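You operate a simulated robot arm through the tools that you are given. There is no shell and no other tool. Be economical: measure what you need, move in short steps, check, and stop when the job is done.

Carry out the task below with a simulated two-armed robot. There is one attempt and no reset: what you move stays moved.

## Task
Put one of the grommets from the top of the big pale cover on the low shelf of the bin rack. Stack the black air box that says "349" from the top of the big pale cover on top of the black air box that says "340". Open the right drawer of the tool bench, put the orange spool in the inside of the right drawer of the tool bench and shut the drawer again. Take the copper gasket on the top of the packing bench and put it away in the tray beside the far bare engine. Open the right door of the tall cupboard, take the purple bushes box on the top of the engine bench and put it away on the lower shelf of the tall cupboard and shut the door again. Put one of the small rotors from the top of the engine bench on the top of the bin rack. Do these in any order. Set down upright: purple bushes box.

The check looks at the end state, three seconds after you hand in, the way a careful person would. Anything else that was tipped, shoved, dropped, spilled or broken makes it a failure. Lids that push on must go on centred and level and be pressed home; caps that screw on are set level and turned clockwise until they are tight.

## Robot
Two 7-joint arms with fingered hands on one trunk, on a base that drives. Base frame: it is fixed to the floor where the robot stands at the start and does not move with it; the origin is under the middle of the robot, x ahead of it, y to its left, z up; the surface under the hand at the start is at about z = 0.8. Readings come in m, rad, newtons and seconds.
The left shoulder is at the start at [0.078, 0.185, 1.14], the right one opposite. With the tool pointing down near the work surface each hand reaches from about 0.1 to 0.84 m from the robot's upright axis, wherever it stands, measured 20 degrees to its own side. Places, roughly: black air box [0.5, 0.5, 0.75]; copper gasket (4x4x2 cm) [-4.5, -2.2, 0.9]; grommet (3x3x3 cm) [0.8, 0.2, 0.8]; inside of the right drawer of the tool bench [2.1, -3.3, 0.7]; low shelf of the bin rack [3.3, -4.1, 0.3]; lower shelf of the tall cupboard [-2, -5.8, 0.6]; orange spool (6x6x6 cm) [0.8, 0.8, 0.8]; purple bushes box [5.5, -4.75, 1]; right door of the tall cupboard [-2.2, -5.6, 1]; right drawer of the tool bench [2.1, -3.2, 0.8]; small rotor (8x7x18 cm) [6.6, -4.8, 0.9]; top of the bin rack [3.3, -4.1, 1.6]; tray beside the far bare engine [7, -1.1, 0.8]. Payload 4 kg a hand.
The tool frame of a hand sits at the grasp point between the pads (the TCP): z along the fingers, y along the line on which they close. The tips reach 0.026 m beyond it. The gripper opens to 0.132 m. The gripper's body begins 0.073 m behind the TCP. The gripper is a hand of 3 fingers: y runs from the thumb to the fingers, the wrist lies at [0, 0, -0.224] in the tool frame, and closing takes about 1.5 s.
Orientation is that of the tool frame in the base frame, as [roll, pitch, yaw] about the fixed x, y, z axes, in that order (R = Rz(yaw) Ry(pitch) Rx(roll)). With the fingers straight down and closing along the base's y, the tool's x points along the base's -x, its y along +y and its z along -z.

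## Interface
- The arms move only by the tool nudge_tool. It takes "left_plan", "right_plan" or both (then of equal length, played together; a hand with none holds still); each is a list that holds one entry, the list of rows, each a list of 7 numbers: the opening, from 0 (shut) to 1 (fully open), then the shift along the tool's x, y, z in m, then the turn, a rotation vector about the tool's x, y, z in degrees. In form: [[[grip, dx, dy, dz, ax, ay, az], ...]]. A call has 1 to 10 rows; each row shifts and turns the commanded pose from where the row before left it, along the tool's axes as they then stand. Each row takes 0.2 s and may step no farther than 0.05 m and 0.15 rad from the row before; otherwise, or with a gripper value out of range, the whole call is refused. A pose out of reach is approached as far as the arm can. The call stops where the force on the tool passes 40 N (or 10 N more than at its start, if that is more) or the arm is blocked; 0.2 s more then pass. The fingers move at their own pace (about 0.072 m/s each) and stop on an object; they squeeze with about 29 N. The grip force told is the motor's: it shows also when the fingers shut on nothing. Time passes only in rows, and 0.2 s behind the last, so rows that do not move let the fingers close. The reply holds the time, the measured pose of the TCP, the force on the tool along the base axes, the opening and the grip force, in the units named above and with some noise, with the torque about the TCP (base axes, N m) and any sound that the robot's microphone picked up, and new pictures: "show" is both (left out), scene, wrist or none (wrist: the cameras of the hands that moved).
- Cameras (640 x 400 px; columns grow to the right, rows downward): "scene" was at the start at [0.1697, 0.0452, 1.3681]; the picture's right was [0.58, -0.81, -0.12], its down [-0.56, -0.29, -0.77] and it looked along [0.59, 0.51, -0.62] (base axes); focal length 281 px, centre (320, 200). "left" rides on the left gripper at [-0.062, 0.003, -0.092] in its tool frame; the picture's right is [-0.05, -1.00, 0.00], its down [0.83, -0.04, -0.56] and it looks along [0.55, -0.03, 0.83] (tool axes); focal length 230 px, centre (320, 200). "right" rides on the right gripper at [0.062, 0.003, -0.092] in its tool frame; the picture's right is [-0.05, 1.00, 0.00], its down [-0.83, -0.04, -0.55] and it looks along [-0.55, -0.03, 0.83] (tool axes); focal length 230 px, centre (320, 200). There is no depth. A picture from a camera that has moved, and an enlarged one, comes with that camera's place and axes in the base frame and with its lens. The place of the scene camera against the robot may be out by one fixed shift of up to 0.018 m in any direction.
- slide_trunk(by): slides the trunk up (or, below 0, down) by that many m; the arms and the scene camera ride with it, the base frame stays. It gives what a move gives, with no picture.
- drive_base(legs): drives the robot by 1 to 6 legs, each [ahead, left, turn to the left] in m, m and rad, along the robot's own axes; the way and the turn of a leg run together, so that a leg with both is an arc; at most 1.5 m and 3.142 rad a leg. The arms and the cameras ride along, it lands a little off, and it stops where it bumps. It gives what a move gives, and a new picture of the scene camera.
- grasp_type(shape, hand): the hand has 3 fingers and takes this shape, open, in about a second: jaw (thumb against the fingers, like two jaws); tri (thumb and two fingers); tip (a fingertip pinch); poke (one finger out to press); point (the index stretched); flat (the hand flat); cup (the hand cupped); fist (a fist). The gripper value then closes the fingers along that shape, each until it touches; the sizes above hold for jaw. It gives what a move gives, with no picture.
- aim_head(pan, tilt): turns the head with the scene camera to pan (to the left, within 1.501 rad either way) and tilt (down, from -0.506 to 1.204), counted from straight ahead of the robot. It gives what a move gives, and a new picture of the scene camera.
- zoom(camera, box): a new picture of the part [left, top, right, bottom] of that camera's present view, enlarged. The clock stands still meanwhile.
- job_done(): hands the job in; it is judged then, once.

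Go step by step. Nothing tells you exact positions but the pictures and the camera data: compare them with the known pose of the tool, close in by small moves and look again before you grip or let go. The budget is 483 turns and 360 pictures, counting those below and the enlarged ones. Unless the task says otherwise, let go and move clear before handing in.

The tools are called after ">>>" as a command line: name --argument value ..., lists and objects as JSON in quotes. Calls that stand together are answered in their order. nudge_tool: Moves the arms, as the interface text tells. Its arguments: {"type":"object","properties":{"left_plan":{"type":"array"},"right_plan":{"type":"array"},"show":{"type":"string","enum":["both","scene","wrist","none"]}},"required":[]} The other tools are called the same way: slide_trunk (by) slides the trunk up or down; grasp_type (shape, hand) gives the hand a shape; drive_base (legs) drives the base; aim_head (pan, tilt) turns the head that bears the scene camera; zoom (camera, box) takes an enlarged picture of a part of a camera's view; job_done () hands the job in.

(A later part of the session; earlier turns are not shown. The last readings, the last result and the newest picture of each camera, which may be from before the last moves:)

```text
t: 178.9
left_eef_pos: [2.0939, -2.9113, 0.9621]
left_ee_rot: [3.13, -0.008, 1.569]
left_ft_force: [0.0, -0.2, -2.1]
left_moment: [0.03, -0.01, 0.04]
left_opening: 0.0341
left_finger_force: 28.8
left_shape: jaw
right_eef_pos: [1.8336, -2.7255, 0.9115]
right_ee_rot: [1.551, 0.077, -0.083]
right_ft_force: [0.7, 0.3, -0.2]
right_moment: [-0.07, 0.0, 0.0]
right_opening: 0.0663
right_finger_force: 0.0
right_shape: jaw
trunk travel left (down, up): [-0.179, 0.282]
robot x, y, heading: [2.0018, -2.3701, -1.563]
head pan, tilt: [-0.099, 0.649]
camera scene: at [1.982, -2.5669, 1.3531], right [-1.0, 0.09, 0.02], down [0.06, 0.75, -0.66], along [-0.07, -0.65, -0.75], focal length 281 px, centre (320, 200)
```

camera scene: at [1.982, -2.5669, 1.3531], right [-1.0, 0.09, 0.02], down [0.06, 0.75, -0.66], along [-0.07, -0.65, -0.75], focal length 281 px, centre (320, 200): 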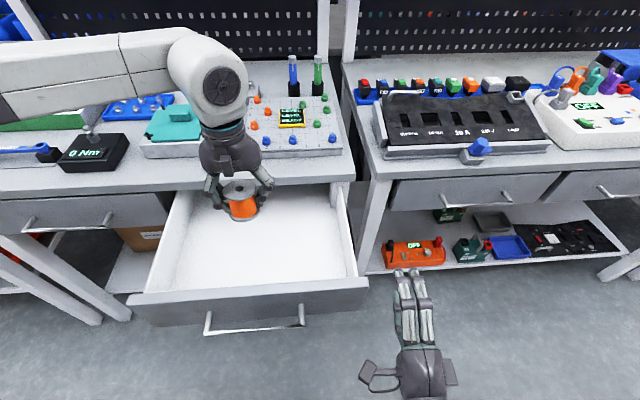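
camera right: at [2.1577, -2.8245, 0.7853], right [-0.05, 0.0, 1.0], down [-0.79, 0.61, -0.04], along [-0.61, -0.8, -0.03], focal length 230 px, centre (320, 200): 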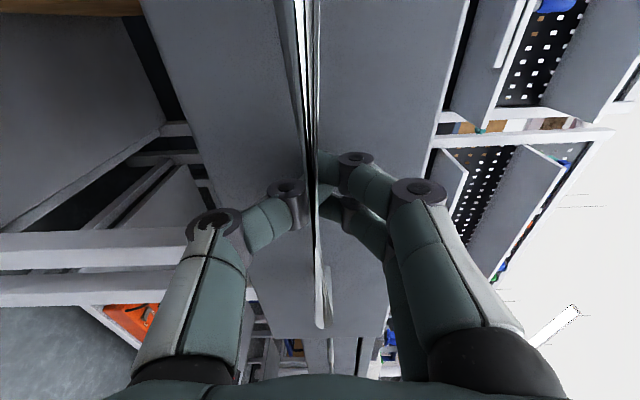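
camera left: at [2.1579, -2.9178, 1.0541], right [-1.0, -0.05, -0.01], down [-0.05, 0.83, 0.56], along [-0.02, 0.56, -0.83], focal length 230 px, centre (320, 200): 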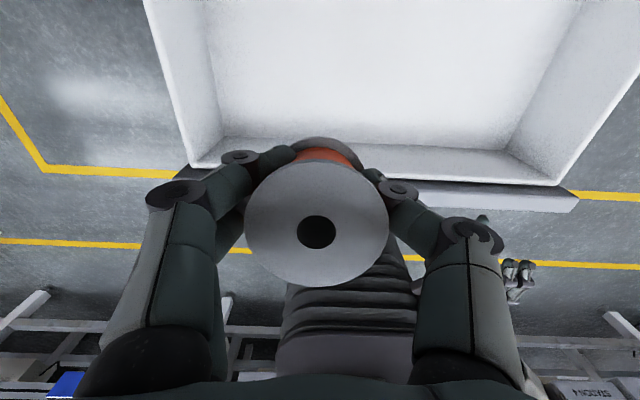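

>>> nudge_tool --left_plan '[[[0.1, 0, 0, 0.035, 0, 0, 0], [0.1, 0, 0, 0.035, 0, 0, 0], [0.1, 0, 0, 0.035, 0, 0, 0], [0.1, 0, 0, 0.03, 0, 0, 0], [0.1, 0, 0, 0.01, 0, 0, 0], [0.1, 0, 0, 0, 0, 0, 0]]]' --show "both"

```text
t: 180.3
left_eef_pos: [2.1165, -2.8996, 0.8227]
left_ee_rot: [3.137, -0.004, 1.571]
left_ft_force: [-0.6, 0.2, -2.6]
left_moment: [-0.01, 0.0, 0.0]
left_opening: 0.0343
left_finger_force: 29.0
left_shape: jaw
left hand out of reach, approached as far as the arm can: row 2, 3, 4, 5
right_eef_pos: [1.8333, -2.7232, 0.9117]
right_ee_rot: [1.552, 0.079, -0.083]
right_ft_force: [-0.9, 0.3, 0.3]
right_moment: [0.02, 0.01, 0.0]
right_opening: 0.0663
right_finger_force: 0.1
right_shape: jaw
trunk travel left (down, up): [-0.179, 0.282]
robot x, y, heading: [1.9986, -2.3679, -1.563]
head pan, tilt: [-0.099, 0.649]
camera scene: at [1.9832, -2.5659, 1.3532], right [-1.0, 0.09, 0.02], down [0.05, 0.75, -0.66], along [-0.07, -0.65, -0.75], focal length 281 px, centre (320, 200)
camera left: at [2.1197, -2.9592, 0.9168], right [-1.0, -0.05, -0.01], down [-0.05, 0.83, 0.56], along [-0.02, 0.56, -0.83], focal length 230 px, centre (320, 200)
```

scene: 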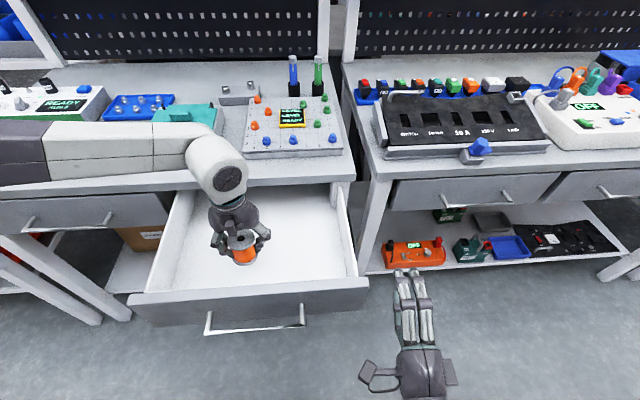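
left: 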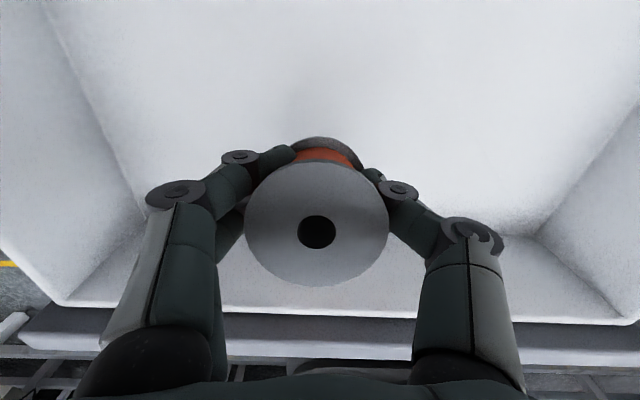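

>>> slide_trunk --by -0.03

>>> zoom --camera "scene" --box '[120, 160, 376, 320]'

```text
t: 181.1
left_eef_pos: [2.117, -2.8974, 0.7947]
left_ee_rot: [3.136, -0.003, 1.57]
left_ft_force: [0.2, -0.3, -1.5]
left_moment: [0.0, -0.02, 0.04]
left_opening: 0.0341
left_finger_force: 28.8
left_shape: jaw
right_eef_pos: [1.8311, -2.7255, 0.8742]
right_ee_rot: [1.555, 0.093, -0.085]
right_ft_force: [0.3, -0.5, -1.2]
right_moment: [0.0, -0.01, -0.01]
right_opening: 0.0661
right_finger_force: 0.0
right_shape: jaw
trunk travel left (down, up): [-0.149, 0.312]
robot x, y, heading: [1.9953, -2.3682, -1.561]
head pan, tilt: [-0.099, 0.649]
```

```text
2.50 times, centred on (248, 240) of scene
camera zoom: at [1.9833, -2.588, 1.3131], right [-1.0, 0.09, 0.02], down [0.05, 0.78, -0.62], along [-0.07, -0.62, -0.78], focal length 702 px, centre (500, 100)
```

zoom: 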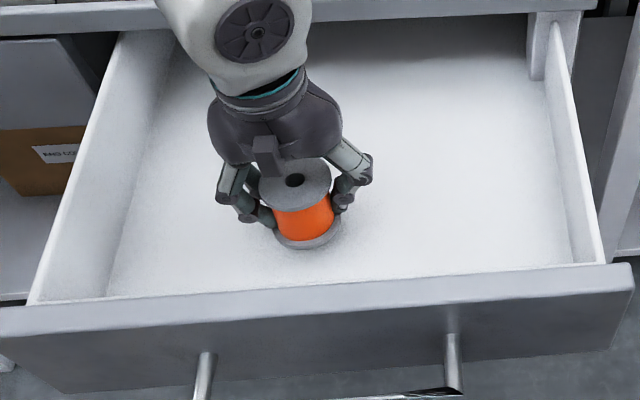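

>>> slide_trunk --by -0.02

>>> zoom --camera "scene" --box '[120, 160, 376, 320]'

```text
t: 181.8
left_eef_pos: [2.1169, -2.8976, 0.7741]
left_ee_rot: [3.134, -0.005, 1.57]
left_ft_force: [-0.3, 0.2, -1.4]
left_moment: [-0.03, -0.04, 0.01]
left_opening: 0.0343
left_finger_force: 29.1
left_shape: jaw
right_eef_pos: [1.83, -2.7259, 0.8475]
right_ee_rot: [1.56, 0.109, -0.089]
right_ft_force: [-0.6, -0.2, 1.0]
right_moment: [0.03, 0.01, -0.02]
right_opening: 0.066
right_finger_force: 0.0
right_shape: jaw
trunk travel left (down, up): [-0.129, 0.332]
robot x, y, heading: [2.0039, -2.3665, -1.561]
head pan, tilt: [-0.099, 0.649]
```

```text
2.50 times, centred on (248, 240) of scene
camera zoom: at [1.9835, -2.6052, 1.2845], right [-1.0, 0.09, 0.03], down [0.05, 0.8, -0.6], along [-0.07, -0.59, -0.8], focal length 702 px, centre (500, 100)
```

zoom: 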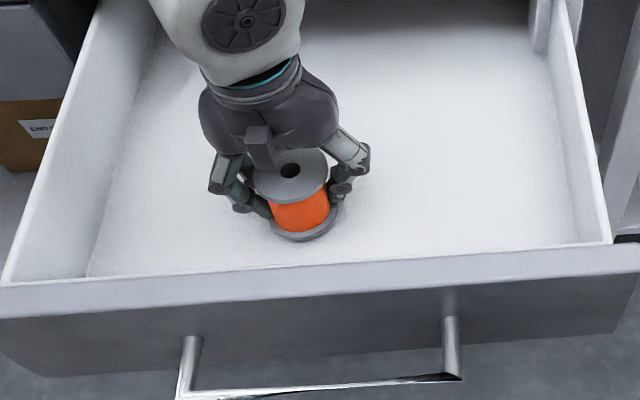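

>>> slide_trunk --by -0.02

```text
t: 182.3
left_eef_pos: [2.1157, -2.9024, 0.7646]
left_ee_rot: [3.141, 0.003, 1.577]
left_ft_force: [1.9, -0.9, 15.4]
left_moment: [-0.13, -0.22, -0.08]
left_opening: 0.037
left_finger_force: 28.6
left_shape: jaw
right_eef_pos: [1.8311, -2.7255, 0.8275]
right_ee_rot: [1.573, 0.121, -0.082]
right_ft_force: [0.4, -0.1, 0.3]
right_moment: [0.0, -0.05, -0.03]
right_opening: 0.0662
right_finger_force: 0.2
right_shape: jaw
trunk travel left (down, up): [-0.115, 0.346]
robot x, y, heading: [1.9977, -2.3655, -1.561]
head pan, tilt: [-0.099, 0.649]
stopped: the force on the tool passed its limit at 49 N (the readings are from after the stop); the commanded pose is now the measured one
```

Contact with the drawer floor. I'll open the left hand and rise.

>>> nudge_tool --left_plan '[[[0.3, 0, 0, -0.002, 0, 0, 0], [0.6, 0, 0, 0, 0, 0, 0], [0.8, 0, 0, 0, 0, 0, 0], [0.8, 0, 0, 0, 0, 0, 0], [0.8, 0, 0, -0.03, 0, 0, 0], [0.8, 0, 0, -0.04, 0, 0, 0], [0.8, 0, 0, -0.04, 0, 0, 0], [0.8, 0, 0, -0.04, 0, 0, 0], [0.8, 0, 0, -0.04, 0, 0, 0], [0.8, 0, 0, 0, 0, 0, 0]]]' --show "both"

```text
t: 184.5
left_eef_pos: [2.1164, -2.9041, 0.9547]
left_ee_rot: [3.14, -0.002, 1.573]
left_ft_force: [0.0, -0.3, 0.6]
left_moment: [-0.01, -0.01, 0.01]
left_opening: 0.1054
left_finger_force: 0.0
left_shape: jaw
right_eef_pos: [1.832, -2.7271, 0.8268]
right_ee_rot: [1.572, 0.12, -0.082]
right_ft_force: [0.2, -0.3, -0.9]
right_moment: [-0.03, -0.01, 0.0]
right_opening: 0.0662
right_finger_force: 0.0
right_shape: jaw
trunk travel left (down, up): [-0.115, 0.346]
robot x, y, heading: [1.9997, -2.3655, -1.565]
head pan, tilt: [-0.099, 0.649]
camera scene: at [1.9838, -2.6184, 1.264], right [-1.0, 0.09, 0.03], down [0.05, 0.81, -0.58], along [-0.07, -0.57, -0.82], focal length 281 px, centre (320, 200)
camera left: at [2.1196, -2.9645, 1.049], right [-1.0, -0.05, 0.0], down [-0.05, 0.83, 0.56], along [-0.03, 0.56, -0.83], focal length 230 px, centre (320, 200)
```

scene: 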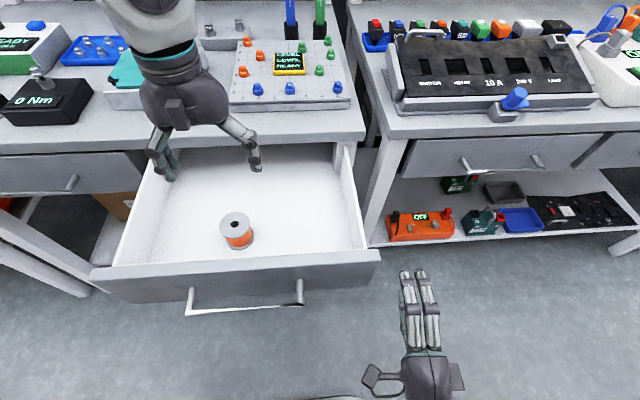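
left: 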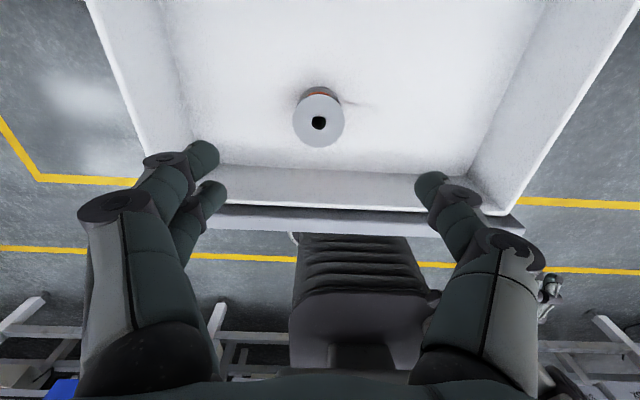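

The spool stands in the drawer. I'll draw the left hand back, shift the base left, and shut the drawer with the right hand.

>>> nudge_tool --left_plan '[[[0.8, 0.0, 0.0, -0.04, 0, 0, 0], [0.8, 0.03, 0.02, -0.02, 0, 0, 0], [0.8, 0.03, 0.03, 0, 0, 0, 0], [0.8, 0.03, 0.03, 0, 0, 0, 0], [0.8, 0.03, 0.03, 0, 0, 0, 0], [0.8, 0.03, 0.03, 0, 0, 0, 0], [0.8, 0.03, 0.03, 0, 0, 0, 0], [0.8, 0, 0, 0, 0, 0, 0]]]' --right_plan '[[[0.5, 0, 0, 0, 0, 0, 0], [0.3, 0, 0, 0, 0, 0, 0], [0.1, 0, 0, 0, 0, 0, 0], [0, 0, 0, 0, 0, 0, 0], [0, 0, 0, 0, 0, 0, 0], [0, 0, 0, 0, 0, 0, 0], [0, 0, 0, 0, 0, 0, 0], [0, 0, 0, 0, 0, 0, 0]]]' --show "none"

>>> drive_base --legs '[[-0.03, 0, 0], [0, 0.25, 0]]'

```text
t: 186.3
left_eef_pos: [2.2816, -2.7215, 1.0166]
left_ee_rot: [3.139, -0.001, 1.573]
left_ft_force: [-0.9, 0.2, 0.0]
left_moment: [0.02, 0.01, 0.0]
left_opening: 0.1056
left_finger_force: 0.1
left_shape: jaw
right_eef_pos: [1.8302, -2.7269, 0.8269]
right_ee_rot: [1.573, 0.118, -0.081]
right_ft_force: [0.2, -0.2, -0.3]
right_moment: [0.03, 0.04, -0.01]
right_opening: 0.0001
right_finger_force: 28.8
right_shape: jaw
trunk travel left (down, up): [-0.115, 0.346]
robot x, y, heading: [1.997, -2.3678, -1.561]
head pan, tilt: [-0.099, 0.649]
```

```text
t: 188.5
left_eef_pos: [2.5304, -2.6922, 1.0178]
left_ee_rot: [-3.141, -0.001, 1.57]
left_ft_force: [-0.3, 0.0, -0.5]
left_moment: [-0.01, 0.01, 0.02]
left_opening: 0.1054
left_finger_force: 0.0
left_shape: jaw
right_eef_pos: [2.0805, -2.6948, 0.8277]
right_ee_rot: [1.571, 0.119, -0.086]
right_ft_force: [1.1, 0.3, -0.4]
right_moment: [0.03, 0.02, 0.0]
right_opening: 0.0
right_finger_force: 29.5
right_shape: jaw
trunk travel left (down, up): [-0.115, 0.346]
robot x, y, heading: [2.2494, -2.3397, -1.568]
head pan, tilt: [-0.099, 0.649]
camera scene: at [2.2325, -2.5865, 1.2643], right [-1.0, 0.09, 0.03], down [0.06, 0.81, -0.58], along [-0.08, -0.57, -0.81], focal length 281 px, centre (320, 200)
```

scene: 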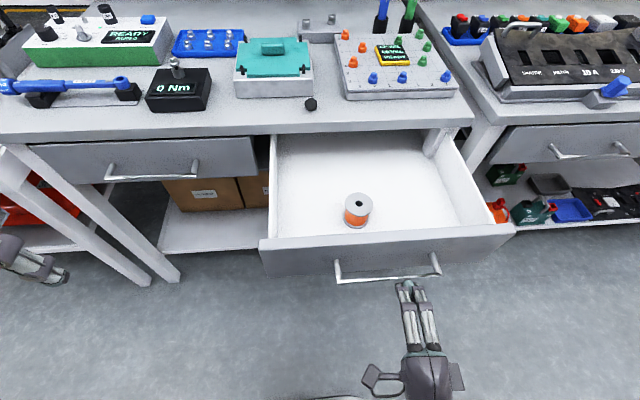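

>>> nudge_tool --right_plan '[[[0, 0, -0.038, 0, 0, 0, 0], [0, 0, 0, 0.03, 0, 0, 0], [0, 0, 0, 0.03, 0, 0, 0], [0, 0, 0, 0.035, 0, 0, 0], [0, 0, 0, 0.035, 0, 0, 0], [0, 0, 0, 0.035, 0, 0, 0], [0, 0, 0, 0.035, 0, 0, 0], [0, 0, 0, 0.03, 0, 0, 0], [0, 0, 0, 0, 0, 0, 0]]]' --show "scene"

```text
t: 190.5
left_eef_pos: [2.5305, -2.6903, 1.0166]
left_ee_rot: [3.139, -0.003, 1.568]
left_ft_force: [0.5, -0.2, 0.1]
left_moment: [-0.03, -0.02, -0.02]
left_opening: 0.1055
left_finger_force: 0.1
left_shape: jaw
right_eef_pos: [2.0536, -2.9244, 0.789]
right_ee_rot: [1.572, 0.119, -0.086]
right_ft_force: [0.5, 0.4, -0.2]
right_moment: [0.02, -0.05, 0.0]
right_opening: 0.0
right_finger_force: 29.2
right_shape: jaw
trunk travel left (down, up): [-0.115, 0.346]
robot x, y, heading: [2.2499, -2.3374, -1.562]
head pan, tilt: [-0.099, 0.649]
camera scene: at [2.2313, -2.5863, 1.2644], right [-1.0, 0.09, 0.03], down [0.06, 0.81, -0.58], along [-0.08, -0.57, -0.81], focal length 281 px, centre (320, 200)
```

scene: 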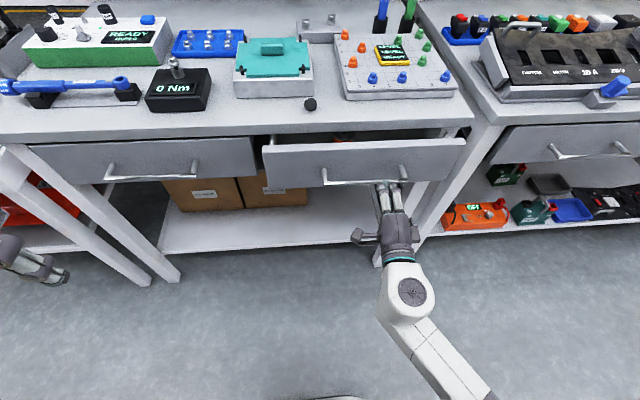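

>>> nudge_tool --right_plan '[[[0, 0, 0, 0.02, 0, 0, 0], [0, 0, 0, 0.02, 0, 0, 0], [0, 0, 0, 0.01, 0, 0, 0], [0, 0, 0, 0.008, 0, 0, 0], [0, 0, 0, 0.008, 0, 0, 0], [0, 0, 0, 0.008, 0, 0, 0], [0, 0, 0, 0, 0, 0, 0]]]' --show "scene"

```text
t: 191.7
left_eef_pos: [2.5287, -2.6882, 1.0181]
left_ee_rot: [3.139, 0.001, 1.567]
left_ft_force: [0.3, 0.3, -0.7]
left_moment: [0.06, 0.0, 0.01]
left_opening: 0.1055
left_finger_force: 0.0
left_shape: jaw
right_eef_pos: [2.05, -2.9833, 0.7912]
right_ee_rot: [1.567, 0.118, -0.084]
right_ft_force: [-0.3, 34.2, 4.4]
right_moment: [0.42, -0.01, 0.06]
right_opening: 0.0001
right_finger_force: 29.2
right_shape: jaw
trunk travel left (down, up): [-0.115, 0.346]
robot x, y, heading: [2.2488, -2.3353, -1.57]
head pan, tilt: [-0.099, 0.649]
stopped in row 6 (right hand): the force on the tool passed its limit at 45 N (the readings are from after the stop); the commanded pose is now the measured one
camera scene: at [2.2307, -2.5818, 1.2652], right [-1.0, 0.09, 0.03], down [0.06, 0.81, -0.58], along [-0.08, -0.58, -0.81], focal length 281 px, centre (320, 200)
```

scene: 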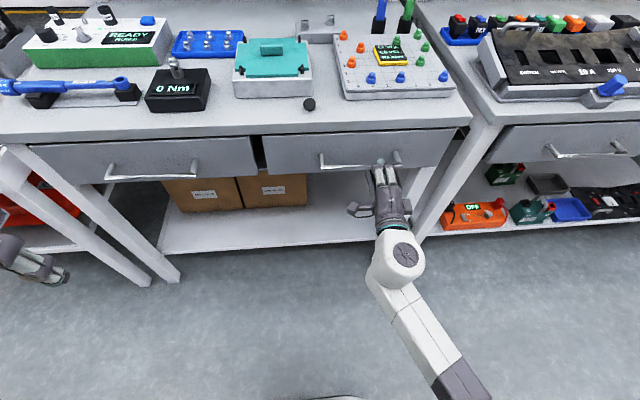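

The drawer is shut. I'll draw the right hand back, up, and turn it fingers-down again.

>>> nudge_tool --right_plan '[[[0, 0, 0, -0.03, 0, 0, 0], [0, 0, 0, -0.03, 0, 0, 0], [0.4, 0, 0.03, -0.03, 0, 0, 0], [0.4, 0, 0.045, 0, 0, 0, 0], [0.4, 0, 0.045, 0, 0, 0, 0], [0.4, 0, 0.045, 0, 0, 0, 0], [0.4, 0, 0, 0, 4.94, 4.94, -4.94], [0.4, 0, 0, 0, 4.94, 4.94, -4.94], [0.4, 0, 0, 0, 4.94, 4.94, -4.94], [0.4, 0, 0, 0, 4.94, 4.94, -4.94]]]' --show "none"

>>> nudge_tool --right_plan '[[[0.45, 0, 0, 0, 4.94, 4.94, -4.94], [0.45, 0, 0, 0, 4.94, 4.94, -4.94], [0.45, 0, 0, 0, 4.94, 4.94, -4.94], [0.45, 0, 0, 0, 4.94, 4.94, -4.94], [0.45, 0, 0, 0, 4.94, 4.94, -4.94], [0.45, 0, 0, 0, 4.94, 4.94, -4.94], [0.45, 0, 0, 0, 4.94, 4.94, -4.94], [0.45, 0, 0, 0, 4.94, 4.94, -4.94], [0.45, 0, 0, 0, 4.94, 4.94, -4.94], [0.45, 0, 0, 0, 4.94, 4.94, -4.94]]]' --show "scene"

```text
t: 194.0
left_eef_pos: [2.5283, -2.6919, 1.0187]
left_ee_rot: [3.14, -0.001, 1.57]
left_ft_force: [-0.5, 0.5, 0.2]
left_moment: [-0.02, -0.02, -0.02]
left_opening: 0.1056
left_finger_force: 0.1
left_shape: jaw
right_eef_pos: [2.0722, -2.9012, 0.9259]
right_ee_rot: [1.883, 0.477, 0.207]
right_ft_force: [-0.4, 0.3, 0.3]
right_moment: [0.01, 0.02, 0.04]
right_opening: 0.0524
right_finger_force: 0.1
right_shape: jaw
right hand out of reach, approached as far as the arm can: row 9, 10
trunk travel left (down, up): [-0.115, 0.346]
robot x, y, heading: [2.2465, -2.3349, -1.568]
head pan, tilt: [-0.099, 0.649]
stopped in row 10 (right hand): the arm was blocked; the commanded pose is now the measured one
```

```text
t: 194.4
left_eef_pos: [2.529, -2.6916, 1.0165]
left_ee_rot: [3.139, -0.001, 1.569]
left_ft_force: [-0.3, 0.5, 0.4]
left_moment: [0.01, 0.01, 0.01]
left_opening: 0.1053
left_finger_force: 0.1
left_shape: jaw
right_eef_pos: [2.0595, -2.8953, 0.896]
right_ee_rot: [2.149, 0.736, 0.445]
right_ft_force: [-0.1, -0.9, 0.3]
right_moment: [0.02, -0.01, -0.02]
right_opening: 0.0593
right_finger_force: 0.1
right_shape: jaw
trunk travel left (down, up): [-0.115, 0.346]
robot x, y, heading: [2.246, -2.3384, -1.564]
head pan, tilt: [-0.099, 0.649]
stopped in row 2 (right hand): the arm was blocked; the commanded pose is now the measured one
camera scene: at [2.2306, -2.5864, 1.2642], right [-1.0, 0.09, 0.03], down [0.06, 0.81, -0.58], along [-0.08, -0.57, -0.82], focal length 281 px, centre (320, 200)
```

scene: 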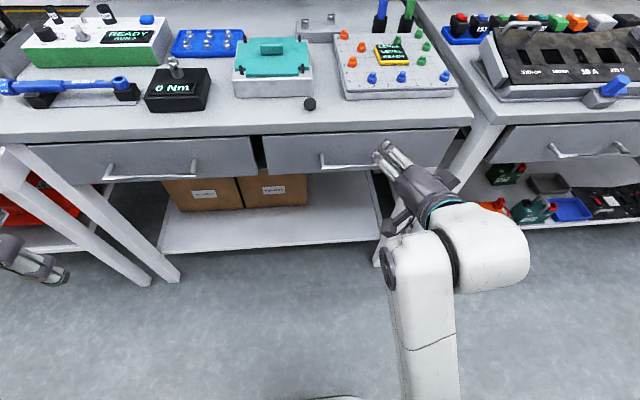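

The arm is cramped with the trunk lowered. I'll raise the trunk again and go on turning.

>>> slide_trunk --by 0.1

>>> nudge_tool --right_plan '[[[0.45, 0, 0, 0, 4.94, 4.94, -4.94], [0.45, 0, 0, 0, 4.94, 4.94, -4.94], [0.45, 0, 0, 0, 4.94, 4.94, -4.94], [0.45, 0, 0, 0, 4.94, 4.94, -4.94], [0.45, 0, 0, 0, 4.94, 4.94, -4.94], [0.45, 0, 0, 0, 4.94, 4.94, -4.94], [0.45, 0, 0, 0, 4.94, 4.94, -4.94], [0.45, 0, 0, 0, 0, 0, 0]]]' --show "scene"

```text
t: 195.8
left_eef_pos: [2.5301, -2.6906, 1.117]
left_ee_rot: [3.139, -0.001, 1.569]
left_ft_force: [0.4, -0.5, 0.6]
left_moment: [0.03, 0.01, 0.03]
left_opening: 0.1056
left_finger_force: 0.0
left_shape: jaw
right_eef_pos: [2.0607, -2.8952, 0.9961]
right_ee_rot: [2.152, 0.734, 0.449]
right_ft_force: [-0.9, 0.0, 0.6]
right_moment: [0.04, -0.01, 0.01]
right_opening: 0.0589
right_finger_force: 0.1
right_shape: jaw
trunk travel left (down, up): [-0.215, 0.246]
robot x, y, heading: [2.2453, -2.338, -1.563]
head pan, tilt: [-0.099, 0.649]
```

```text
t: 197.4
left_eef_pos: [2.5293, -2.6931, 1.1164]
left_ee_rot: [3.14, -0.001, 1.569]
left_ft_force: [-0.1, 0.1, -0.1]
left_moment: [-0.03, 0.0, -0.02]
left_opening: 0.1053
left_finger_force: 0.1
left_shape: jaw
right_eef_pos: [1.9981, -2.9085, 0.9711]
right_ee_rot: [-2.84, 0.437, 1.363]
right_ft_force: [0.5, -0.3, -0.6]
right_moment: [0.0, 0.05, 0.05]
right_opening: 0.0595
right_finger_force: 0.1
right_shape: jaw
right hand out of reach, approached as far as the arm can: row 7
trunk travel left (down, up): [-0.215, 0.246]
robot x, y, heading: [2.2498, -2.3366, -1.568]
head pan, tilt: [-0.099, 0.649]
stopped in row 8 (right hand): the arm was blocked; the commanded pose is now the measured one
camera scene: at [2.23, -2.5092, 1.3991], right [-1.0, 0.1, 0.01], down [0.06, 0.72, -0.69], along [-0.08, -0.69, -0.72], focal length 281 px, centre (320, 200)
```

scene: 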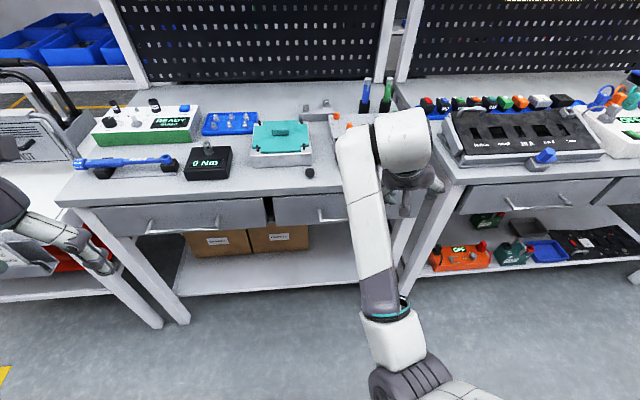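

>>> nudge_tool --right_plan '[[[0.45, -0.013, -0.008, -0.026, -4.03, 6.33, 0], [0.45, -0.009, -0.005, -0.026, -4.03, 6.33, 0], [0.45, 0, 0, -0.02, -4.03, 6.33, 0], [0.45, 0, 0, -0.0, -4.03, 6.33, 0], [0.45, 0, 0, 0, 0, 0, 0]]]' --show "scene"

```text
t: 198.6
left_eef_pos: [2.5302, -2.6897, 1.1174]
left_ee_rot: [-3.141, -0.001, 1.57]
left_ft_force: [0.5, 0.5, -0.2]
left_moment: [0.01, 0.01, 0.02]
left_opening: 0.1053
left_finger_force: 0.1
left_shape: jaw
right_eef_pos: [1.9547, -2.9976, 0.9566]
right_ee_rot: [3.14, 0.003, 1.3]
right_ft_force: [0.0, -0.9, 0.0]
right_moment: [-0.03, -0.01, -0.03]
right_opening: 0.0595
right_finger_force: 0.0
right_shape: jaw
right hand out of reach, approached as far as the arm can: row 1, 2, 3, 4
trunk travel left (down, up): [-0.215, 0.246]
robot x, y, heading: [2.2488, -2.3335, -1.566]
head pan, tilt: [-0.099, 0.649]
camera scene: at [2.2317, -2.5075, 1.3994], right [-1.0, 0.1, 0.02], down [0.06, 0.72, -0.69], along [-0.08, -0.69, -0.72], focal length 281 px, centre (320, 200)
```

scene: 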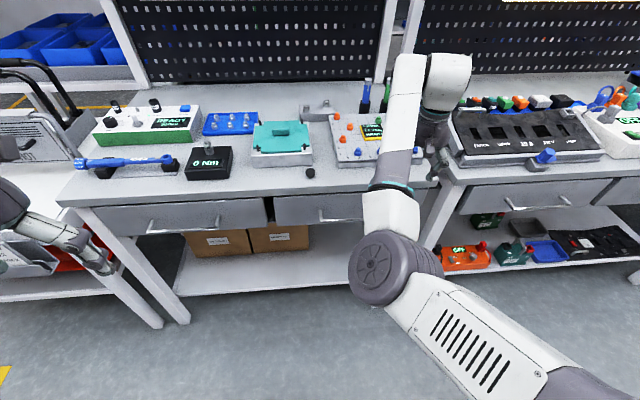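

The hand points down again. I'll raise it, drive 0.1 m closer, and move over the parked grommet at about (2.2, -3.08).

>>> nudge_tool --right_plan '[[[0.45, 0, 0, -0.025, 0, 0, 0], [0.45, 0, 0, -0.025, 0, 0, 0], [0.45, 0, 0, 0, 0, 0, 0]]]' --show "none"

>>> drive_base --legs '[[0.1, 0, 0]]'

>>> nudge_tool --right_plan '[[[0.5, 0.0145, 0.0385, 0, 0, 0, 0], [0.5, 0.0145, 0.0385, 0, 0, 0, 0], [0.5, 0.0145, 0.0385, 0, 0, 0, 0], [0.5, 0.0145, 0.0385, 0, 0, 0, 0], [0.5, 0.0145, 0.0385, 0, 0, 0, 0], [0.5, 0.0145, 0.0385, 0, 0, 0, 0], [0.5, 0, 0, 0, 0, 0, -5], [0.5, 0, 0, 0, 0, 0, -5], [0.5, 0, 0, 0, 0, 0, -5], [0.5, 0, 0, 0, 0, 0, 0]]]' --show "both"

```text
t: 199.4
left_eef_pos: [2.5291, -2.6914, 1.1167]
left_ee_rot: [3.139, -0.002, 1.567]
left_ft_force: [-0.2, -0.2, 0.3]
left_moment: [-0.02, 0.0, 0.01]
left_opening: 0.1053
left_finger_force: 0.1
left_shape: jaw
right_eef_pos: [1.9476, -3.0131, 1.0024]
right_ee_rot: [3.14, 0.001, 1.297]
right_ft_force: [-1.0, -0.1, -0.5]
right_moment: [0.0, 0.0, -0.02]
right_opening: 0.0596
right_finger_force: 0.1
right_shape: jaw
right hand out of reach, approached as far as the arm can: row 1, 2
trunk travel left (down, up): [-0.215, 0.246]
robot x, y, heading: [2.2502, -2.3374, -1.563]
head pan, tilt: [-0.099, 0.649]
```

```text
t: 200.5
left_eef_pos: [2.5304, -2.7915, 1.1184]
left_ee_rot: [3.139, -0.002, 1.568]
left_ft_force: [-0.1, -0.4, -0.8]
left_moment: [0.0, -0.02, 0.01]
left_opening: 0.1055
left_finger_force: 0.0
left_shape: jaw
right_eef_pos: [1.947, -3.1132, 1.0016]
right_ee_rot: [3.141, 0.004, 1.298]
right_ft_force: [-0.2, -0.3, 0.6]
right_moment: [0.02, 0.0, -0.03]
right_opening: 0.0594
right_finger_force: 0.1
right_shape: jaw
trunk travel left (down, up): [-0.215, 0.246]
robot x, y, heading: [2.2487, -2.4349, -1.568]
head pan, tilt: [-0.099, 0.649]
camera scene: at [2.2315, -2.6074, 1.3994], right [-1.0, 0.1, 0.02], down [0.06, 0.72, -0.69], along [-0.08, -0.69, -0.72], focal length 281 px, centre (320, 200)
```

scene: 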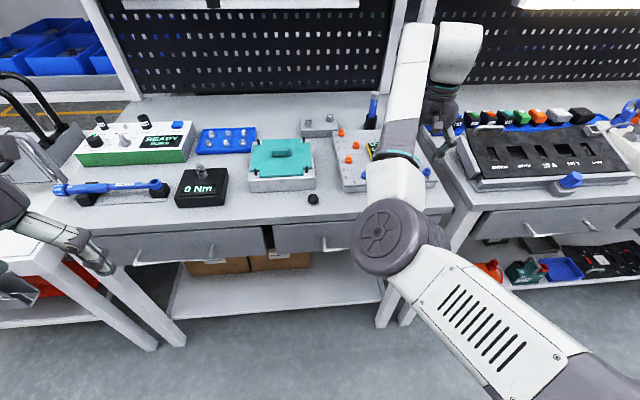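

```text
t: 202.7
left_eef_pos: [2.5301, -2.7922, 1.1177]
left_ee_rot: [3.14, -0.002, 1.568]
left_ft_force: [0.2, 1.0, -0.1]
left_moment: [-0.02, 0.01, -0.03]
left_opening: 0.1054
left_finger_force: 0.1
left_shape: jaw
right_eef_pos: [2.1803, -3.1456, 0.982]
right_ee_rot: [-3.139, 0.001, 1.558]
right_ft_force: [-0.6, -0.2, -0.4]
right_moment: [0.0, 0.01, -0.02]
right_opening: 0.0657
right_finger_force: 0.0
right_shape: jaw
right hand out of reach, approached as far as the arm can: row 1, 2, 3, 4, 5
trunk travel left (down, up): [-0.215, 0.246]
robot x, y, heading: [2.2467, -2.435, -1.565]
head pan, tilt: [-0.099, 0.649]
camera scene: at [2.2314, -2.6073, 1.3993], right [-1.0, 0.1, 0.02], down [0.06, 0.72, -0.69], along [-0.08, -0.69, -0.72], focal length 281 px, centre (320, 200)
camera right: at [2.185, -3.0839, 1.0752], right [1.0, -0.06, 0.0], down [-0.05, -0.83, 0.56], along [-0.03, -0.56, -0.83], focal length 230 px, centre (320, 200)
```

scene: 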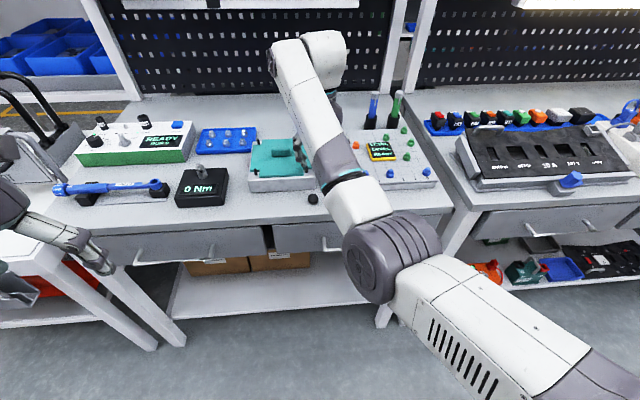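
right: 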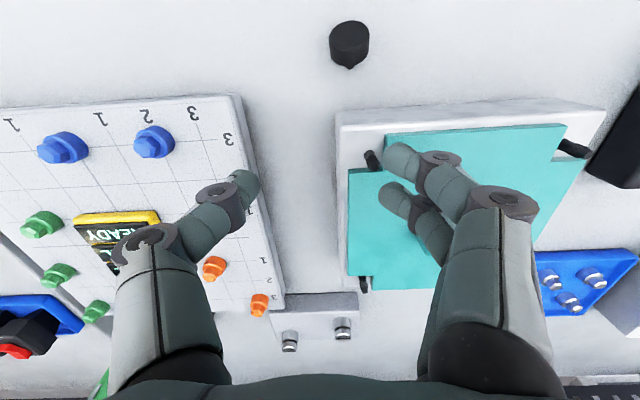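

>>> nudge_tool --right_plan '[[[0.6, 0.02, 0.013, 0, 0, 0, 0], [0.6, 0.02, 0.013, 0, 0, 0, 0], [0.6, 0.02, 0, 0, 0, 0, 0], [0.6, 0, 0, 0.02, 0, 0, 0], [0.6, 0, 0, 0, 0, 0, 0]]]' --show "wrist"

```text
t: 203.9
left_eef_pos: [2.5301, -2.789, 1.1179]
left_ee_rot: [3.141, 0.002, 1.569]
left_ft_force: [0.2, -1.0, 1.3]
left_moment: [-0.04, -0.01, 0.0]
left_opening: 0.1054
left_finger_force: 0.0
left_shape: jaw
right_eef_pos: [2.2181, -3.1314, 0.9576]
right_ee_rot: [3.136, 0.031, 1.558]
right_ft_force: [-1.3, 5.1, 26.8]
right_moment: [-0.03, -1.31, 0.27]
right_opening: 0.077
right_finger_force: 0.1
right_shape: jaw
right hand out of reach, approached as far as the arm can: row 1, 2, 3
trunk travel left (down, up): [-0.215, 0.246]
robot x, y, heading: [2.2476, -2.434, -1.567]
head pan, tilt: [-0.099, 0.649]
stopped in row 5 (right hand): the force on the tool passed its limit at 43 N (the readings are from after the stop); the commanded pose is now the measured one
camera right: at [2.2225, -3.0669, 1.0483], right [1.0, -0.06, 0.01], down [-0.06, -0.81, 0.58], along [-0.03, -0.58, -0.81], focal length 230 px, centre (320, 200)
```

right: 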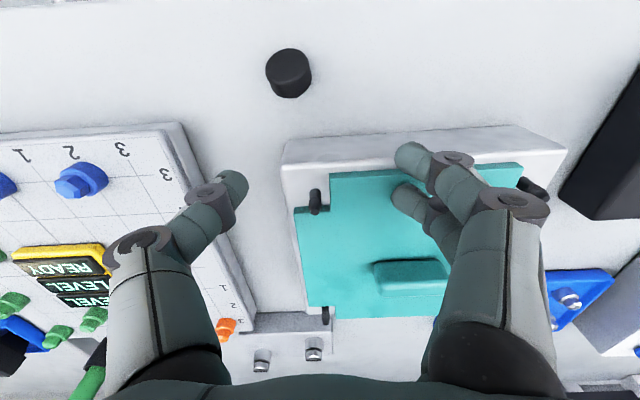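

A finger touched the teal box; I'll rise at once and back the base off instead.

>>> nudge_tool --right_plan '[[[0.6, 0, 0, -0.02, 0, 0, 0], [0.6, 0, 0, -0.03, 0, 0, 0], [0.6, 0, 0, 0, 0, 0, 0]]]' --show "none"

>>> drive_base --legs '[[-0.05, 0, 0]]'

>>> zoom --camera "right" --box '[0, 0, 640, 400]'

```text
t: 204.7
left_eef_pos: [2.5297, -2.7903, 1.1175]
left_ee_rot: [-3.141, -0.004, 1.57]
left_ft_force: [0.6, -0.4, -0.3]
left_moment: [0.01, 0.0, 0.02]
left_opening: 0.1057
left_finger_force: 0.1
left_shape: jaw
right_eef_pos: [2.2177, -3.1412, 0.9951]
right_ee_rot: [3.137, 0.018, 1.557]
right_ft_force: [0.4, -0.3, 0.6]
right_moment: [-0.01, -0.01, -0.01]
right_opening: 0.079
right_finger_force: 0.1
right_shape: jaw
right hand out of reach, approached as far as the arm can: row 2
trunk travel left (down, up): [-0.215, 0.246]
robot x, y, heading: [2.2474, -2.4365, -1.566]
head pan, tilt: [-0.099, 0.649]
```

```text
t: 205.7
left_eef_pos: [2.5297, -2.7419, 1.1163]
left_ee_rot: [3.141, -0.002, 1.569]
left_ft_force: [0.5, 0.3, -0.8]
left_moment: [0.0, -0.01, -0.01]
left_opening: 0.1055
left_finger_force: 0.1
left_shape: jaw
right_eef_pos: [2.2189, -3.0919, 0.9954]
right_ee_rot: [3.138, 0.018, 1.556]
right_ft_force: [0.6, 0.1, 0.2]
right_moment: [-0.04, 0.02, 0.02]
right_opening: 0.0788
right_finger_force: 0.1
right_shape: jaw
trunk travel left (down, up): [-0.215, 0.246]
robot x, y, heading: [2.2466, -2.3859, -1.564]
head pan, tilt: [-0.099, 0.649]
camera scene: at [2.2314, -2.5596, 1.3988], right [-1.0, 0.1, 0.02], down [0.06, 0.72, -0.69], along [-0.08, -0.69, -0.72], focal length 281 px, centre (320, 200)
```

scene: 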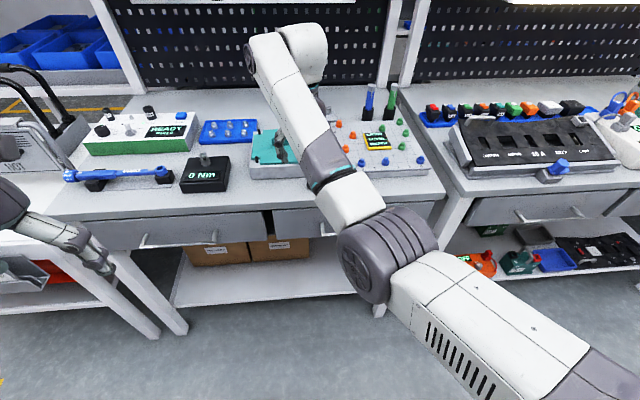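

```text
1.00 times, centred on (320, 200) of right (not enlarged: the box is as wide or as high as the picture)
camera zoom: at [2.2228, -3.0293, 1.0869], right [1.0, -0.07, 0.0], down [-0.06, -0.82, 0.57], along [-0.03, -0.57, -0.82], focal length 230 px, centre (320, 200)
```

zoom: 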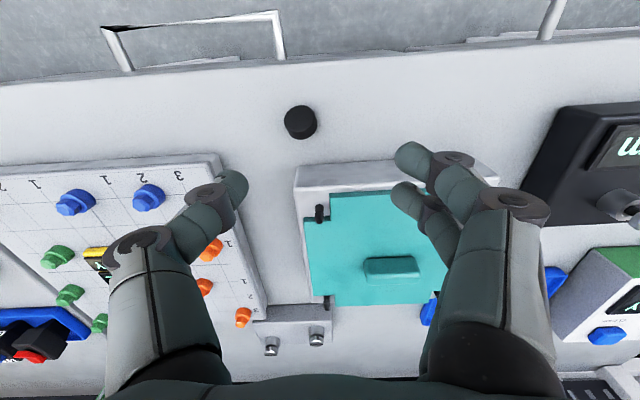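

>>> nudge_tool --right_plan '[[[0.55, 0.014, -0.014, 0.0, 0, 0, 0], [0.55, 0, 0, 0.03, 0, 0, 0], [0.5, 0, 0, 0, 0, 0, 0]]]' --show "wrist"

```text
t: 206.4
left_eef_pos: [2.5303, -2.7401, 1.1174]
left_ee_rot: [3.14, -0.001, 1.569]
left_ft_force: [-0.9, 0.5, -0.1]
left_moment: [0.01, -0.03, -0.01]
left_opening: 0.1055
left_finger_force: 0.0
left_shape: jaw
right_eef_pos: [2.2073, -3.0917, 0.9621]
right_ee_rot: [3.135, 0.021, 1.555]
right_ft_force: [0.3, -0.2, -0.8]
right_moment: [0.04, 0.0, 0.0]
right_opening: 0.0669
right_finger_force: 0.1
right_shape: jaw
right hand out of reach, approached as far as the arm can: row 1
trunk travel left (down, up): [-0.215, 0.246]
robot x, y, heading: [2.2475, -2.3865, -1.571]
head pan, tilt: [-0.099, 0.649]
camera right: at [2.2124, -3.0277, 1.0538], right [1.0, -0.07, 0.01], down [-0.06, -0.82, 0.57], along [-0.03, -0.57, -0.82], focal length 230 px, centre (320, 200)
```

right: 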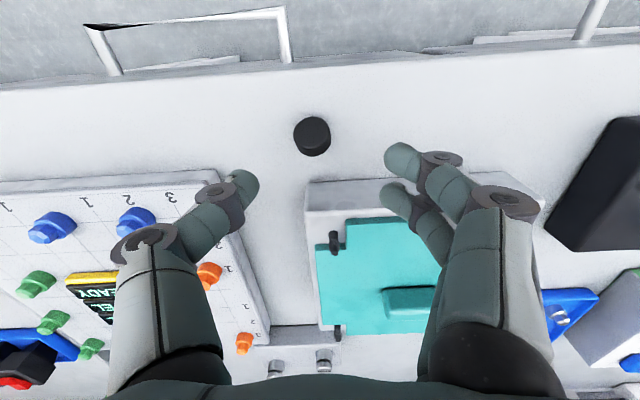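

>>> drive_base --legs '[[-0.015, 0, 0]]'

>>> nudge_tool --right_plan '[[[0.5, 0, 0, 0.025, 0, 0, 0], [0.5, 0, 0, 0.02, 0, 0, 0], [0.5, 0, 0, 0, 0, 0, 0]]]' --show "wrist"

```text
t: 207.2
left_eef_pos: [2.5303, -2.7296, 1.1161]
left_ee_rot: [3.14, -0.003, 1.569]
left_ft_force: [-0.5, -0.5, 0.1]
left_moment: [0.06, 0.02, 0.0]
left_opening: 0.1053
left_finger_force: 0.1
left_shape: jaw
right_eef_pos: [2.2069, -3.08, 0.9585]
right_ee_rot: [3.138, 0.015, 1.557]
right_ft_force: [0.8, -0.3, -0.5]
right_moment: [0.01, -0.01, -0.01]
right_opening: 0.0668
right_finger_force: 0.0
right_shape: jaw
trunk travel left (down, up): [-0.215, 0.246]
robot x, y, heading: [2.2473, -2.3711, -1.565]
head pan, tilt: [-0.099, 0.649]
camera scene: at [2.2314, -2.5466, 1.3986], right [-1.0, 0.1, 0.02], down [0.06, 0.72, -0.69], along [-0.08, -0.69, -0.72], focal length 281 px, centre (320, 200)
```

scene: 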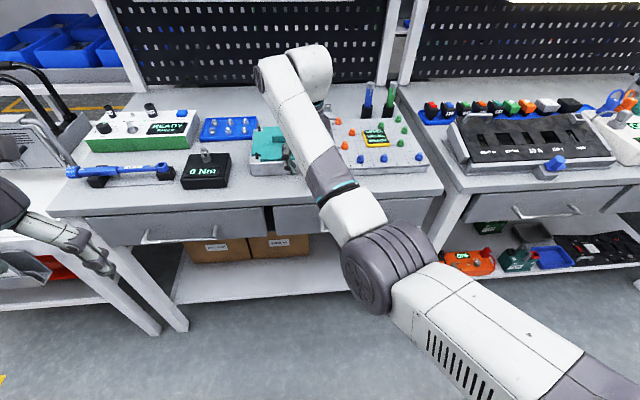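

```text
t: 208.0
left_eef_pos: [2.53, -2.7249, 1.118]
left_ee_rot: [3.14, 0.001, 1.57]
left_ft_force: [0.2, -0.3, 0.2]
left_moment: [0.0, -0.01, 0.0]
left_opening: 0.1053
left_finger_force: 0.1
left_shape: jaw
right_eef_pos: [2.2071, -3.0779, 0.9166]
right_ee_rot: [3.138, 0.019, 1.556]
right_ft_force: [-0.6, -0.2, -0.2]
right_moment: [0.0, 0.0, 0.0]
right_opening: 0.0667
right_finger_force: 0.0
right_shape: jaw
trunk travel left (down, up): [-0.215, 0.246]
robot x, y, heading: [2.2489, -2.3704, -1.57]
head pan, tilt: [-0.099, 0.649]
camera right: at [2.2115, -3.014, 1.0081], right [1.0, -0.07, 0.0], down [-0.06, -0.82, 0.57], along [-0.03, -0.57, -0.82], focal length 230 px, centre (320, 200)
```

right: 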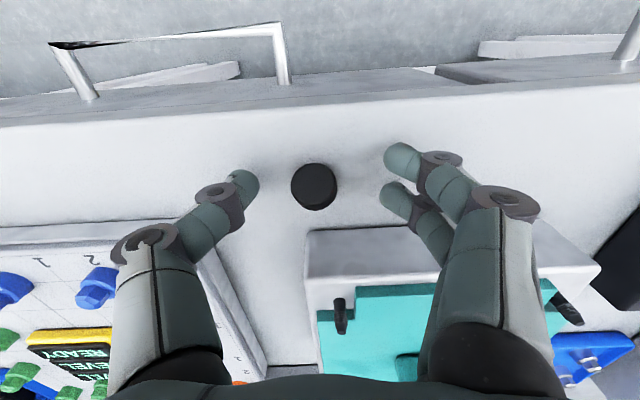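

>>> nudge_tool --right_plan '[[[0.5, -0.005, -0.002, 0.014, 0, 0, 0], [0.3, 0, 0, 0, 0, 0, 0], [0, 0, 0, 0, 0, 0, 0], [0, 0, 0, 0, 0, 0, 0], [0, 0, 0, 0, 0, 0, 0], [0, 0, 0, 0, 0, 0, 0]]]' --show "wrist"

```text
t: 209.4
left_eef_pos: [2.5307, -2.7237, 1.1187]
left_ee_rot: [3.141, 0.0, 1.568]
left_ft_force: [0.8, -0.2, 0.5]
left_moment: [-0.02, 0.0, -0.01]
left_opening: 0.1054
left_finger_force: 0.0
left_shape: jaw
right_eef_pos: [2.2059, -3.0823, 0.9057]
right_ee_rot: [3.138, 0.021, 1.555]
right_ft_force: [4.3, -0.2, 18.9]
right_moment: [0.11, -0.36, -0.01]
right_opening: 0.0221
right_finger_force: 29.0
right_shape: jaw
trunk travel left (down, up): [-0.215, 0.246]
robot x, y, heading: [2.2462, -2.3748, -1.566]
head pan, tilt: [-0.099, 0.649]
camera right: at [2.211, -3.0181, 0.9965], right [1.0, -0.07, 0.01], down [-0.06, -0.82, 0.57], along [-0.03, -0.57, -0.82], focal length 230 px, centre (320, 200)
```

right: 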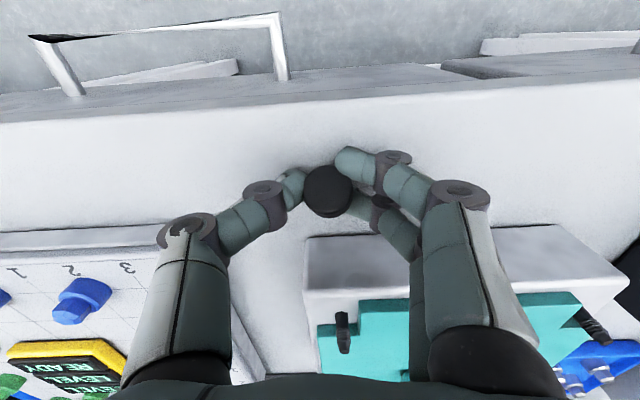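

The grommet is gripped well centred this time. Lifting straight up and backing away from the bench.

>>> nudge_tool --right_plan '[[[0, 0, 0, -0.03, 0, 0, 0], [0, 0, 0, -0.03, 0, 0, 0], [0, 0, 0, -0.03, 0, 0, 0], [0, 0, 0, -0.03, 0, 0, 0], [0, 0, 0, 0, 0, 0, 0]]]' --show "none"

>>> drive_base --legs '[[-0.25, 0, 0]]'

>>> aim_head --pan 0.5 --tilt 0.3

```text
t: 210.6
left_eef_pos: [2.5307, -2.7277, 1.1171]
left_ee_rot: [3.14, -0.003, 1.571]
left_ft_force: [0.3, -0.6, -0.9]
left_moment: [0.0, 0.0, -0.01]
left_opening: 0.1053
left_finger_force: 0.0
left_shape: jaw
right_eef_pos: [2.2074, -3.0868, 1.0211]
right_ee_rot: [3.137, 0.017, 1.558]
right_ft_force: [-0.1, -0.7, 0.1]
right_moment: [-0.03, 0.0, 0.01]
right_opening: 0.0212
right_finger_force: 29.5
right_shape: jaw
right hand out of reach, approached as far as the arm can: row 4
trunk travel left (down, up): [-0.215, 0.246]
robot x, y, heading: [2.2486, -2.3748, -1.565]
head pan, tilt: [-0.099, 0.649]
```

```text
t: 212.4
left_eef_pos: [2.5284, -2.4793, 1.1171]
left_ee_rot: [3.139, -0.001, 1.569]
left_ft_force: [-0.4, -0.4, -0.5]
left_moment: [0.03, 0.03, 0.0]
left_opening: 0.1053
left_finger_force: 0.0
left_shape: jaw
right_eef_pos: [2.2063, -2.839, 1.021]
right_ee_rot: [3.138, 0.017, 1.558]
right_ft_force: [0.1, 0.2, 0.5]
right_moment: [-0.01, -0.01, 0.0]
right_opening: 0.0214
right_finger_force: 28.7
right_shape: jaw
trunk travel left (down, up): [-0.215, 0.246]
robot x, y, heading: [2.2476, -2.1261, -1.573]
head pan, tilt: [-0.099, 0.649]
camera scene: at [2.2306, -2.2958, 1.3992], right [-1.0, 0.1, 0.02], down [0.06, 0.72, -0.69], along [-0.08, -0.69, -0.72], focal length 281 px, centre (320, 200)
```

scene: 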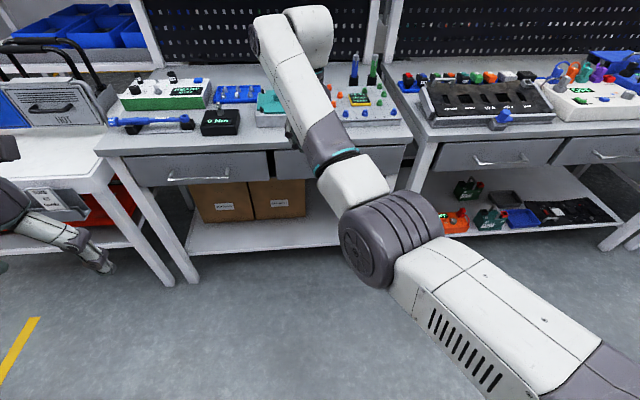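

```text
t: 213.4
left_eef_pos: [2.5299, -2.4803, 1.1166]
left_ee_rot: [3.14, -0.001, 1.569]
left_ft_force: [0.6, -0.4, 0.5]
left_moment: [-0.01, -0.02, 0.0]
left_opening: 0.1053
left_finger_force: 0.1
left_shape: jaw
right_eef_pos: [2.2068, -2.8398, 1.0203]
right_ee_rot: [3.138, 0.018, 1.557]
right_ft_force: [0.1, 0.1, -0.2]
right_moment: [-0.01, -0.01, -0.02]
right_opening: 0.021
right_finger_force: 29.4
right_shape: jaw
trunk travel left (down, up): [-0.215, 0.246]
robot x, y, heading: [2.2485, -2.1244, -1.571]
head pan, tilt: [0.499, 0.3]
camera scene: at [2.2839, -2.2963, 1.4313], right [-0.88, -0.47, -0.07], down [-0.14, 0.41, -0.9], along [0.46, -0.78, -0.42], focal length 281 px, centre (320, 200)
```

scene: 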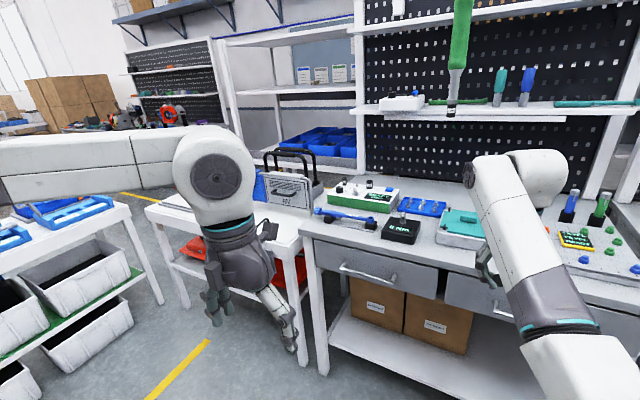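

Before choosing the route I want to know my own base width, so I'll look straight down beside me.

>>> aim_head --pan 1.5 --tilt 1.2

```text
t: 214.7
left_eef_pos: [2.5292, -2.4795, 1.1169]
left_ee_rot: [3.141, -0.001, 1.569]
left_ft_force: [1.1, 0.4, -0.3]
left_moment: [0.01, 0.02, 0.0]
left_opening: 0.1054
left_finger_force: 0.0
left_shape: jaw
right_eef_pos: [2.2066, -2.8396, 1.0207]
right_ee_rot: [3.138, 0.018, 1.556]
right_ft_force: [-0.3, -0.2, 0.0]
right_moment: [-0.01, 0.02, 0.01]
right_opening: 0.0208
right_finger_force: 29.1
right_shape: jaw
trunk travel left (down, up): [-0.215, 0.246]
robot x, y, heading: [2.2461, -2.1238, -1.567]
head pan, tilt: [1.499, 1.201]
camera scene: at [2.2948, -2.2077, 1.3724], right [-0.07, -0.99, -0.16], down [-0.93, 0.12, -0.35], along [0.36, 0.12, -0.92], focal length 281 px, centre (320, 200)
```

scene: 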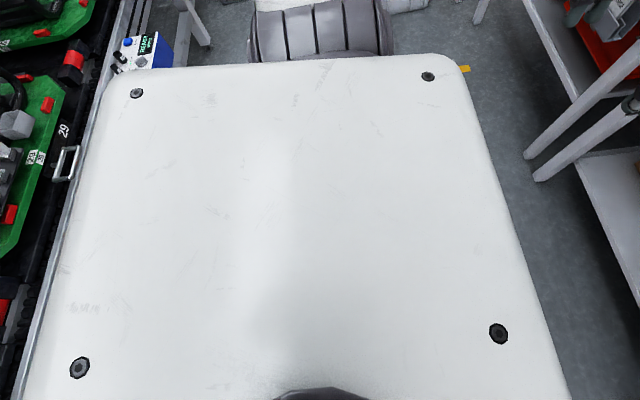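

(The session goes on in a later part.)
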